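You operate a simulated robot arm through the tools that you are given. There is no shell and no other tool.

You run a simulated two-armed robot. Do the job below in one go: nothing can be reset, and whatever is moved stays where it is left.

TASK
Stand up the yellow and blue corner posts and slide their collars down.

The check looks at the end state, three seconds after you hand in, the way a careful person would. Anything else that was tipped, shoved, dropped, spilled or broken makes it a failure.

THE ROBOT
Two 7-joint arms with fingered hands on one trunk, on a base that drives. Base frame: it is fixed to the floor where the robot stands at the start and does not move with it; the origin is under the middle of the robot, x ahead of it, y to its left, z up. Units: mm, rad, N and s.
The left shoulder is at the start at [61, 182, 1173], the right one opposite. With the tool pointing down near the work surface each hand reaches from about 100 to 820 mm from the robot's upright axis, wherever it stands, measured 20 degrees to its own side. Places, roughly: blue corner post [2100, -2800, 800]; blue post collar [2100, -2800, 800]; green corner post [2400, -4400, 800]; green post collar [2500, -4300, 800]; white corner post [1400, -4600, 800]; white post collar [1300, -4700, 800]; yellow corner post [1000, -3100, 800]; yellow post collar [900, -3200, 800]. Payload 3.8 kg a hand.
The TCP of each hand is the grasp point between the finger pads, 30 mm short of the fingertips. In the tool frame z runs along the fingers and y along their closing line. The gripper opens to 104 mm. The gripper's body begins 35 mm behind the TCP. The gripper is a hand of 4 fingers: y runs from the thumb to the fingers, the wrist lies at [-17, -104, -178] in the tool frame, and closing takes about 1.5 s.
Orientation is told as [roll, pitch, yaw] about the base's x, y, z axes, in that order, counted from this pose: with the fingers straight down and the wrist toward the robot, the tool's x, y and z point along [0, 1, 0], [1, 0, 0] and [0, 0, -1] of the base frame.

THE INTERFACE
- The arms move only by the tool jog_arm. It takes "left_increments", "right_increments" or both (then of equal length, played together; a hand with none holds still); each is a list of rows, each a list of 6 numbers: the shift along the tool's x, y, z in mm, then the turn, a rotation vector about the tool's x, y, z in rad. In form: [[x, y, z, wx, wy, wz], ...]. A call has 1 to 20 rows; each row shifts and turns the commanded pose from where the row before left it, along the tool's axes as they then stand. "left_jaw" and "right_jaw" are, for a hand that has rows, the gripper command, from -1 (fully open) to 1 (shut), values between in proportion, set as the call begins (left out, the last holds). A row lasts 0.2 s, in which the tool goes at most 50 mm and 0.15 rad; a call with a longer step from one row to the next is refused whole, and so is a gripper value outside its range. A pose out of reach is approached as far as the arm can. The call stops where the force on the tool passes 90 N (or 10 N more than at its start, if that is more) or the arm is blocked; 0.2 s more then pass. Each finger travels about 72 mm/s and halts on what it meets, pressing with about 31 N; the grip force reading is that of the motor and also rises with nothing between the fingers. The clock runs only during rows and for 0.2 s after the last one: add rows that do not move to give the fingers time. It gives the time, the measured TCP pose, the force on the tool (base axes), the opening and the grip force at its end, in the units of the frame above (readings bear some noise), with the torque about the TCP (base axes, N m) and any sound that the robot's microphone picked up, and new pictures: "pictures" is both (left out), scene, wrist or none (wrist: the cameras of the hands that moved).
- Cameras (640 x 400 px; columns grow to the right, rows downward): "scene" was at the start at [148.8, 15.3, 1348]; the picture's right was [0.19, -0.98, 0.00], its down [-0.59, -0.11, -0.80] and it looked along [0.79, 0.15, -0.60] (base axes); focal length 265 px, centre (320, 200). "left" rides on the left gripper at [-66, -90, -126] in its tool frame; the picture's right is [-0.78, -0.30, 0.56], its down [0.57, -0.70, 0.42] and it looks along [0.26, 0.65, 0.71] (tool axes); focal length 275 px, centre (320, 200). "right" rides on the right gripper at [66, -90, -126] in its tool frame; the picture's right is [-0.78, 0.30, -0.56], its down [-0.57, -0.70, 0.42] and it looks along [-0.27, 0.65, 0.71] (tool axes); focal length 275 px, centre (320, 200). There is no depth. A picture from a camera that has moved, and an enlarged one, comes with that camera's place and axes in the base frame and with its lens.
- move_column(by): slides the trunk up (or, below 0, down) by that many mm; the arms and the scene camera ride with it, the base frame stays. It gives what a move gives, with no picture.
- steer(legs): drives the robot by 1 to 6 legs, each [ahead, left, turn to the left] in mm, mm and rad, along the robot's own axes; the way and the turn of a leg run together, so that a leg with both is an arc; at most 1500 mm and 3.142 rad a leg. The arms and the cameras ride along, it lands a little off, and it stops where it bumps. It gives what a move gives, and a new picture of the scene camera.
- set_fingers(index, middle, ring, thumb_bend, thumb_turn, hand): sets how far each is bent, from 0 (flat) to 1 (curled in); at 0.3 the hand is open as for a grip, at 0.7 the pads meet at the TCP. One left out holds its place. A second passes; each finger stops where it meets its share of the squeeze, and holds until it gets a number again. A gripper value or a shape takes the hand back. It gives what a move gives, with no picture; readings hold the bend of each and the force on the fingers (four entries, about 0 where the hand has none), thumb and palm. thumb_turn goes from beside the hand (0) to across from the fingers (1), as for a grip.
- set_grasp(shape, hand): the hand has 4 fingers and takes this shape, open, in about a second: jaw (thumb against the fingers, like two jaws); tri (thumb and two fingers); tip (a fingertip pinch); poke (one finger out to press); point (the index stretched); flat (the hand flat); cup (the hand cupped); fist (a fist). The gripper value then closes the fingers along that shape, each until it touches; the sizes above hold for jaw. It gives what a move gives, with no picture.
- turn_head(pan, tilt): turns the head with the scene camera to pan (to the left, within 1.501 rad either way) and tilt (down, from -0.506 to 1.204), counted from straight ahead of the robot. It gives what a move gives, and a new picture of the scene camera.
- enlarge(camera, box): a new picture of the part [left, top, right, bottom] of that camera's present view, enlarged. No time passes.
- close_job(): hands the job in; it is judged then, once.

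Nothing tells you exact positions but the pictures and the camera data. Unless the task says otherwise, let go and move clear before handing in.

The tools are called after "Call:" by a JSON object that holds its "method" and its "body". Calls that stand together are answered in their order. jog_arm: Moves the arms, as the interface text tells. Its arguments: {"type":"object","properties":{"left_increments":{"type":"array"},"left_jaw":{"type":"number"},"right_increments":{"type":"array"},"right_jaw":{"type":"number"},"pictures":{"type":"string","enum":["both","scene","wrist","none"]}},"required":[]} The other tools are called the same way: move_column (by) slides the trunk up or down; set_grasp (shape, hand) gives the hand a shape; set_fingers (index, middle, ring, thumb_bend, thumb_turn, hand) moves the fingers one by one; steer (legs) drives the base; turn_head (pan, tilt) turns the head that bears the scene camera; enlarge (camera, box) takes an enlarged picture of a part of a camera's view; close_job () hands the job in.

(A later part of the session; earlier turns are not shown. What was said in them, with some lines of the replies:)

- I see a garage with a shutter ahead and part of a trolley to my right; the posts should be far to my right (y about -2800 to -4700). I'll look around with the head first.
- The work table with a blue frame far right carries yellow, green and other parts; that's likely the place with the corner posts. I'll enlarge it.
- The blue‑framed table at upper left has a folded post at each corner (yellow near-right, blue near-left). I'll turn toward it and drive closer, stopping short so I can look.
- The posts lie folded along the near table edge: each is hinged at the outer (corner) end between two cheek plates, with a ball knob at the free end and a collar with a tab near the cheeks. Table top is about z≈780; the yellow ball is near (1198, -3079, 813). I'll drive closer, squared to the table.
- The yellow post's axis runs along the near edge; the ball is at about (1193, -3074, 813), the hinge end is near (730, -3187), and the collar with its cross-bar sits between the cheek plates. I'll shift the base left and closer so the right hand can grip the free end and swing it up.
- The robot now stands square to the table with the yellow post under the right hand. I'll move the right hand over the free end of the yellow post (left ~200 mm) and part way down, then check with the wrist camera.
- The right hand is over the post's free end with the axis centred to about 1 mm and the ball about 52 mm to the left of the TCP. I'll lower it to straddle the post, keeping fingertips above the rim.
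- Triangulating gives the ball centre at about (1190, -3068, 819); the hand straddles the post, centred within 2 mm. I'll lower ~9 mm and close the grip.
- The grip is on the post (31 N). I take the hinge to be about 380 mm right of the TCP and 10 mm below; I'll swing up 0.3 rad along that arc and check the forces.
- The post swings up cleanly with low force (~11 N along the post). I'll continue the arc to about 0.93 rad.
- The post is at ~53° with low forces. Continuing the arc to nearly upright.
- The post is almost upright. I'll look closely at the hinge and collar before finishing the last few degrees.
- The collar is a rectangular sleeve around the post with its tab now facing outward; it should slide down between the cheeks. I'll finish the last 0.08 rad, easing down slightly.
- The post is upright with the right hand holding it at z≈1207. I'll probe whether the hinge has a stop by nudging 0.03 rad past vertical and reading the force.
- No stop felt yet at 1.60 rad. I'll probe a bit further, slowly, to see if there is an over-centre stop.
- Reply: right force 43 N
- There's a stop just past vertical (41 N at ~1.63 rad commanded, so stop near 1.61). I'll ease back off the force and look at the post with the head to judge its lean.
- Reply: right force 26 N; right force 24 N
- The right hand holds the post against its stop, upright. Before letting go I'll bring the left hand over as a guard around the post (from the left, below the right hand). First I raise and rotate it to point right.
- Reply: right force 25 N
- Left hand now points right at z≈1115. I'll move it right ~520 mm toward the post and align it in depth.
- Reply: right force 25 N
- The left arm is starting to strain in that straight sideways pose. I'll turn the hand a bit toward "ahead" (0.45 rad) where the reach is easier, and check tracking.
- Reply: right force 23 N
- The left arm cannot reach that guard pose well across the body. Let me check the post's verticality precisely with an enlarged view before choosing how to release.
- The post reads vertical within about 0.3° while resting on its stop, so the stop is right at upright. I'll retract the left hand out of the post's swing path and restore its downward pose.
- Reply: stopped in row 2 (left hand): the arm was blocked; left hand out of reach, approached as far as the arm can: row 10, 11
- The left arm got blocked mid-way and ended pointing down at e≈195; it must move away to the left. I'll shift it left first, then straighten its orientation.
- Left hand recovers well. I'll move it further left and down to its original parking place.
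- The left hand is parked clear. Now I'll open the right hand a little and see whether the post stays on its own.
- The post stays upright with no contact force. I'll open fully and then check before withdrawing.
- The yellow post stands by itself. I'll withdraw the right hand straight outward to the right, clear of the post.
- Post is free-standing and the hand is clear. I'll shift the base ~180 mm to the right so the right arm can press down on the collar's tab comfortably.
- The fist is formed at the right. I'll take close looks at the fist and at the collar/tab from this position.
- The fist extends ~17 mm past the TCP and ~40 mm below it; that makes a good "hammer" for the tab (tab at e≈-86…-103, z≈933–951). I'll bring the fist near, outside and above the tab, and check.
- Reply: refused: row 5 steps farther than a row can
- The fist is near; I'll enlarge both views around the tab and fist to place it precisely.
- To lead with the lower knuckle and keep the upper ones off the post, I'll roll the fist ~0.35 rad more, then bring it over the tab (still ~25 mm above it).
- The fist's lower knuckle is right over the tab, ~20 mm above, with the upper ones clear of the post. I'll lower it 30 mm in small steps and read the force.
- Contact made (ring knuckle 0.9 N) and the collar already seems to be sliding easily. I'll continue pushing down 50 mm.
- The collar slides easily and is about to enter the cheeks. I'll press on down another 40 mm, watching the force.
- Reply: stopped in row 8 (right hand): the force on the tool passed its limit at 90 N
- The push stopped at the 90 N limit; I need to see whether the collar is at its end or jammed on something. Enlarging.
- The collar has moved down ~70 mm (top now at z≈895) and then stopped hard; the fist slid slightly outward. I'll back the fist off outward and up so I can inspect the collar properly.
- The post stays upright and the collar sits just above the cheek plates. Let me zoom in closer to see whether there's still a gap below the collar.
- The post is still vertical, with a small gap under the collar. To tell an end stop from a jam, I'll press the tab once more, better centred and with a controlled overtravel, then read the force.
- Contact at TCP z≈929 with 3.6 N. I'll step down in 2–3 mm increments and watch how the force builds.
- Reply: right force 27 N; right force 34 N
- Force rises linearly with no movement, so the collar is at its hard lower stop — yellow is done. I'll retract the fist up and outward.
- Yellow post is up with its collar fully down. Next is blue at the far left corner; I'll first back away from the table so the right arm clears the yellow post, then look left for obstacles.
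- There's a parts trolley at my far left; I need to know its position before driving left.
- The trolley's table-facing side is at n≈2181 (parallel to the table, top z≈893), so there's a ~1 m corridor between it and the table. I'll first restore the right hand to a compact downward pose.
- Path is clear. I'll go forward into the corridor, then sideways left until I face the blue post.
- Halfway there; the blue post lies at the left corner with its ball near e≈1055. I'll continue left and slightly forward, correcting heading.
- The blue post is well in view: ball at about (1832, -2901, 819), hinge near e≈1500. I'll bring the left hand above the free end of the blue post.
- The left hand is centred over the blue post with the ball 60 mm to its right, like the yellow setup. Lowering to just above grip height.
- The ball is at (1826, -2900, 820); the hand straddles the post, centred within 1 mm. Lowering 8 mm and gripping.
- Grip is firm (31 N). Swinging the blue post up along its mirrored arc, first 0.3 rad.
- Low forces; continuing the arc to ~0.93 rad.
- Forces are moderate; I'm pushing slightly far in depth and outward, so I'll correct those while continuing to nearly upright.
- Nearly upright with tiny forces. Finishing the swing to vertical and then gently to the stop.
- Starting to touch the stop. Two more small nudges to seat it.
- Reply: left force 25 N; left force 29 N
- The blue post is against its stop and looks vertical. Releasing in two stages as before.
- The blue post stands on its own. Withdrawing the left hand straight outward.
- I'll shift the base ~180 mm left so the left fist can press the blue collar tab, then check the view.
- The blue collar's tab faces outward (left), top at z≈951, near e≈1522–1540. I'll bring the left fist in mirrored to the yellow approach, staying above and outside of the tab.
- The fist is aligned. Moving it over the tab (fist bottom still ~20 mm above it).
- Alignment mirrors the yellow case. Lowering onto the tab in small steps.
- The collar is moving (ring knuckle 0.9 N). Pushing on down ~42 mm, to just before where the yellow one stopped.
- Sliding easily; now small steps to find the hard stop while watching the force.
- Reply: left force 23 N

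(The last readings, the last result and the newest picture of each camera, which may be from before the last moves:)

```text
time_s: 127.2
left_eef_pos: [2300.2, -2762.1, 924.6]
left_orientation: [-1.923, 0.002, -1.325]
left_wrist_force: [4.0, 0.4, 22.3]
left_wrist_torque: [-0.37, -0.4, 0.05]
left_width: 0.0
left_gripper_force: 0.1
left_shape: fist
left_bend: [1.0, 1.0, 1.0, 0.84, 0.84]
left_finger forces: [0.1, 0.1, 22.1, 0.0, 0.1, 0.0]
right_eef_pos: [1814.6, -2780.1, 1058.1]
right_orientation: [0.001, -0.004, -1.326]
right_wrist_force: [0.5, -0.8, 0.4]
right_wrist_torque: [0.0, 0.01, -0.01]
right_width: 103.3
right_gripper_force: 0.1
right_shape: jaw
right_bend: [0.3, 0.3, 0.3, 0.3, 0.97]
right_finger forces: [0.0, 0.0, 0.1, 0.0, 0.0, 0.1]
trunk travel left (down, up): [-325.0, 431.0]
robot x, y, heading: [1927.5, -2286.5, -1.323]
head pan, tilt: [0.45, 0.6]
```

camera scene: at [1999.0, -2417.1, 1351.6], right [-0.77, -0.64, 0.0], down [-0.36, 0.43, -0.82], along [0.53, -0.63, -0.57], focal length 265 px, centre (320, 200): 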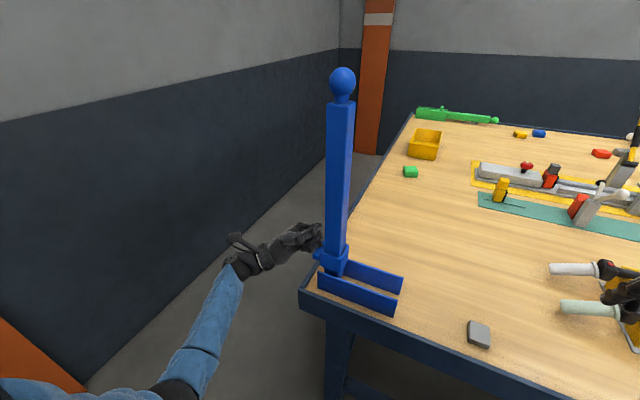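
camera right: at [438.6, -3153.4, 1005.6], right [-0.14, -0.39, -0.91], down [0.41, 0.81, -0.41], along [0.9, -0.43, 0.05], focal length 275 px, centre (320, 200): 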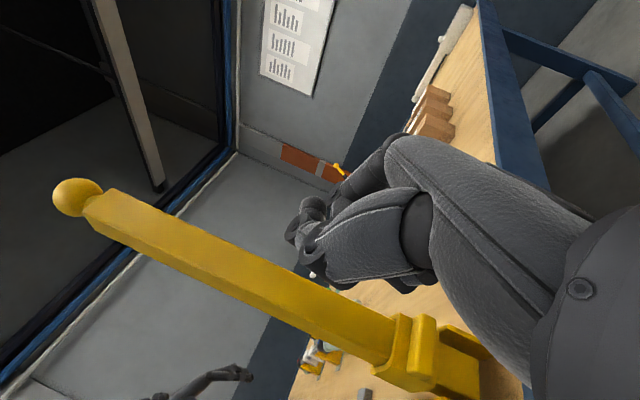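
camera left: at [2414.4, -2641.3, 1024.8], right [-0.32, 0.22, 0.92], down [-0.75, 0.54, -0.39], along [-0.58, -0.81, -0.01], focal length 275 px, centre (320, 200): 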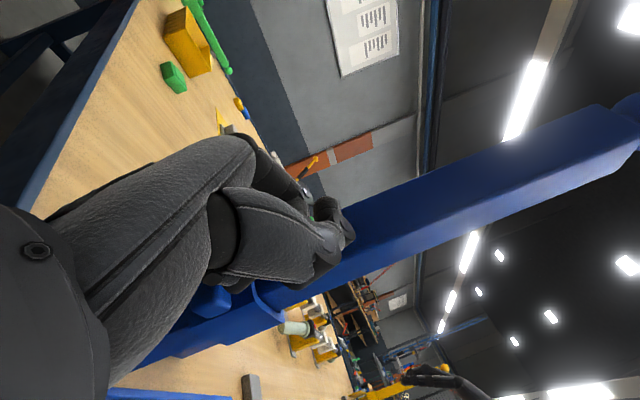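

The blue collar hits its hard stop at exactly the same height as yellow, confirming the end of travel for both. Retracting the left fist up and outward.

Call:
{"method": "jog_arm", "body": {"left_increments": [[-9, 0, 3.5, 0, 0, 0], [-7, 0, -18, 0, 0, 0], [-7, 0, -18, 0, 0, 0], [-13, 0, -35, 0, 0, 0], [-13, 0, -35, 0, 0, 0], [-40, 0, 10, 0, 0, 0], [-40, 0, 10, 0, 0, 0], [0, 0, 0, 0, 0, 0]], "pictures": "scene"}}

Call:
{"method": "enlarge", "body": {"camera": "scene", "box": [270, 40, 430, 320]}}

```text
time_s: 129.0
left_eef_pos: [2418.6, -2733.3, 1013.3]
left_orientation: [-1.922, 0.009, -1.326]
left_wrist_force: [0.5, 0.0, 0.6]
left_wrist_torque: [0.0, -0.02, 0.01]
left_width: 0.0
left_gripper_force: 0.0
left_shape: fist
left_bend: [1.0, 1.0, 1.0, 0.84, 0.84]
left_finger forces: [0.0, 0.0, 0.0, 0.0, 0.1, 0.0]
right_eef_pos: [1815.5, -2782.4, 1058.0]
right_orientation: [0.0, -0.001, -1.326]
right_wrist_force: [-1.1, -0.4, -0.2]
right_wrist_torque: [-0.03, -0.02, 0.0]
right_width: 103.9
right_gripper_force: 0.1
right_shape: jaw
right_bend: [0.3, 0.3, 0.3, 0.3, 0.97]
right_finger forces: [0.1, 0.0, 0.0, 0.1, 0.0, 0.0]
trunk travel left (down, up): [-325.0, 431.0]
robot x, y, heading: [1923.7, -2288.4, -1.318]
head pan, tilt: [0.45, 0.6]
camera scene: at [1999.0, -2417.2, 1351.5], right [-0.77, -0.64, 0.0], down [-0.36, 0.43, -0.82], along [0.53, -0.63, -0.57], focal length 265 px, centre (320, 200)
```

scene: 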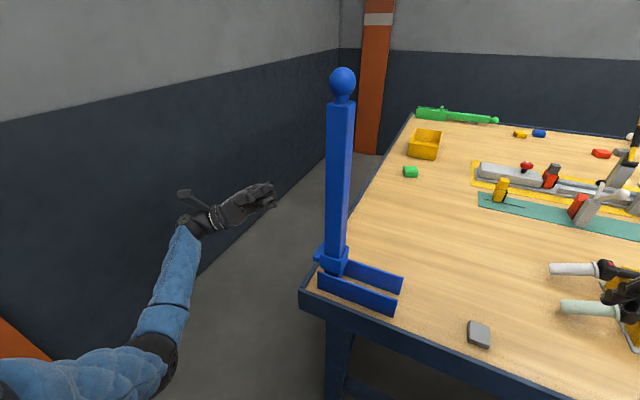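

```text
1.43 times, centred on (350, 180) of scene
camera zoom: at [1999.0, -2417.2, 1351.5], right [-0.77, -0.64, 0.0], down [-0.36, 0.43, -0.82], along [0.53, -0.63, -0.57], focal length 378 px, centre (277, 229)
```

zoom: 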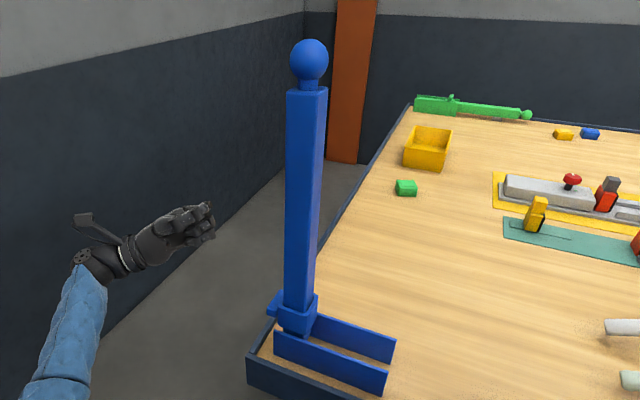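

Blue post is up with the collar down. Let me check that the yellow post and everything else on the table is still as it should be.

Call:
{"method": "turn_head", "body": {"pan": -0.6, "tilt": 0.45}}

Call:
{"method": "enlarge", "body": {"camera": "scene", "box": [200, 80, 520, 280]}}

```text
time_s: 130.3
left_eef_pos: [2418.1, -2734.9, 1014.0]
left_orientation: [-1.92, 0.009, -1.325]
left_wrist_force: [0.6, 0.5, 0.3]
left_wrist_torque: [-0.01, -0.01, 0.02]
left_width: 0.0
left_gripper_force: 0.0
left_shape: fist
left_bend: [1.0, 1.0, 1.0, 0.84, 0.84]
left_finger forces: [0.0, 0.1, 0.0, 0.0, 0.0, 0.1]
right_eef_pos: [1815.5, -2781.2, 1058.0]
right_orientation: [-0.001, -0.002, -1.328]
right_wrist_force: [0.4, -0.3, 0.2]
right_wrist_torque: [0.0, -0.01, 0.02]
right_width: 103.4
right_gripper_force: 0.0
right_shape: jaw
right_bend: [0.3, 0.3, 0.3, 0.3, 0.97]
right_finger forces: [0.0, 0.0, 0.0, 0.1, 0.1, 0.0]
trunk travel left (down, up): [-325.0, 431.0]
robot x, y, heading: [1928.3, -2287.0, -1.322]
head pan, tilt: [-0.6, 0.45]
camera scene: at [1910.6, -2435.7, 1365.1], right [-0.94, 0.34, 0.0], down [0.15, 0.41, -0.9], along [-0.31, -0.85, -0.44], focal length 265 px, centre (320, 200)
```

scene: 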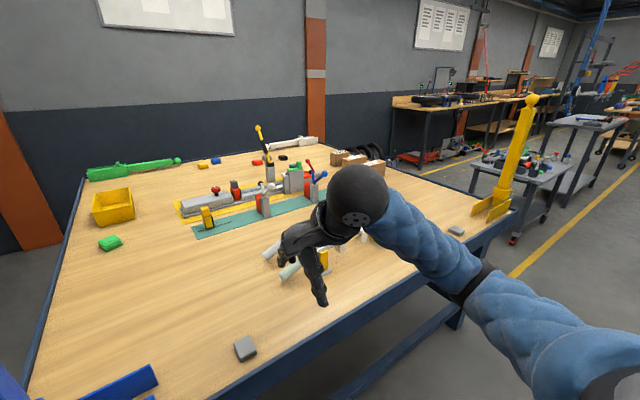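

```text
2.00 times, centred on (360, 180) of scene
camera zoom: at [1910.6, -2435.7, 1365.1], right [-0.94, 0.34, 0.0], down [0.15, 0.41, -0.9], along [-0.31, -0.85, -0.44], focal length 530 px, centre (240, 240)
```

zoom: 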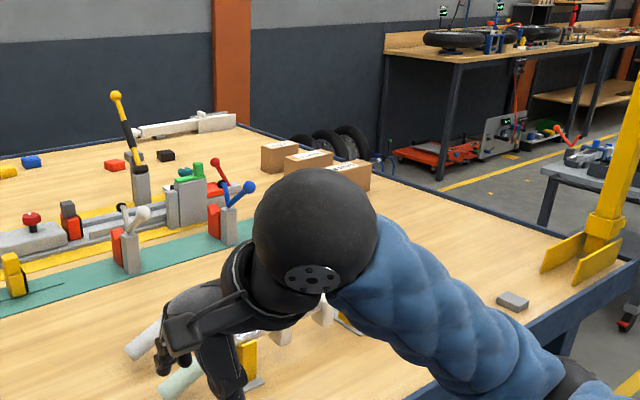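

Both posts are standing vertical with their collars at the bottom stop, nothing else on the table has shifted, and both hands are clear. Handing in.

Call:
{"method": "close_job", "body": {}}

```text
The job is handed in.
```

The yellow and blue corner posts are both standing upright with their collars pushed down, and I've handed the job in.

- **Posts:** Each one is seated against its stop, looks vertical in the camera pictures, and stayed up when I let go.
- **Collars:** Both slid easily, then stopped hard at the same height. I took that as the bottom of their travel. On the yellow post, a gap of about 15 mm remains between the collar and the cheek plates.
- **Yellow push:** My first push on the yellow collar hit the 90 N force limit when it reached that stop. The post was still vertical afterwards.
- **Surroundings:** In the last picture the yellow post was still vertical and nothing else on the table looked moved or tipped. Both hands were clear of the posts.
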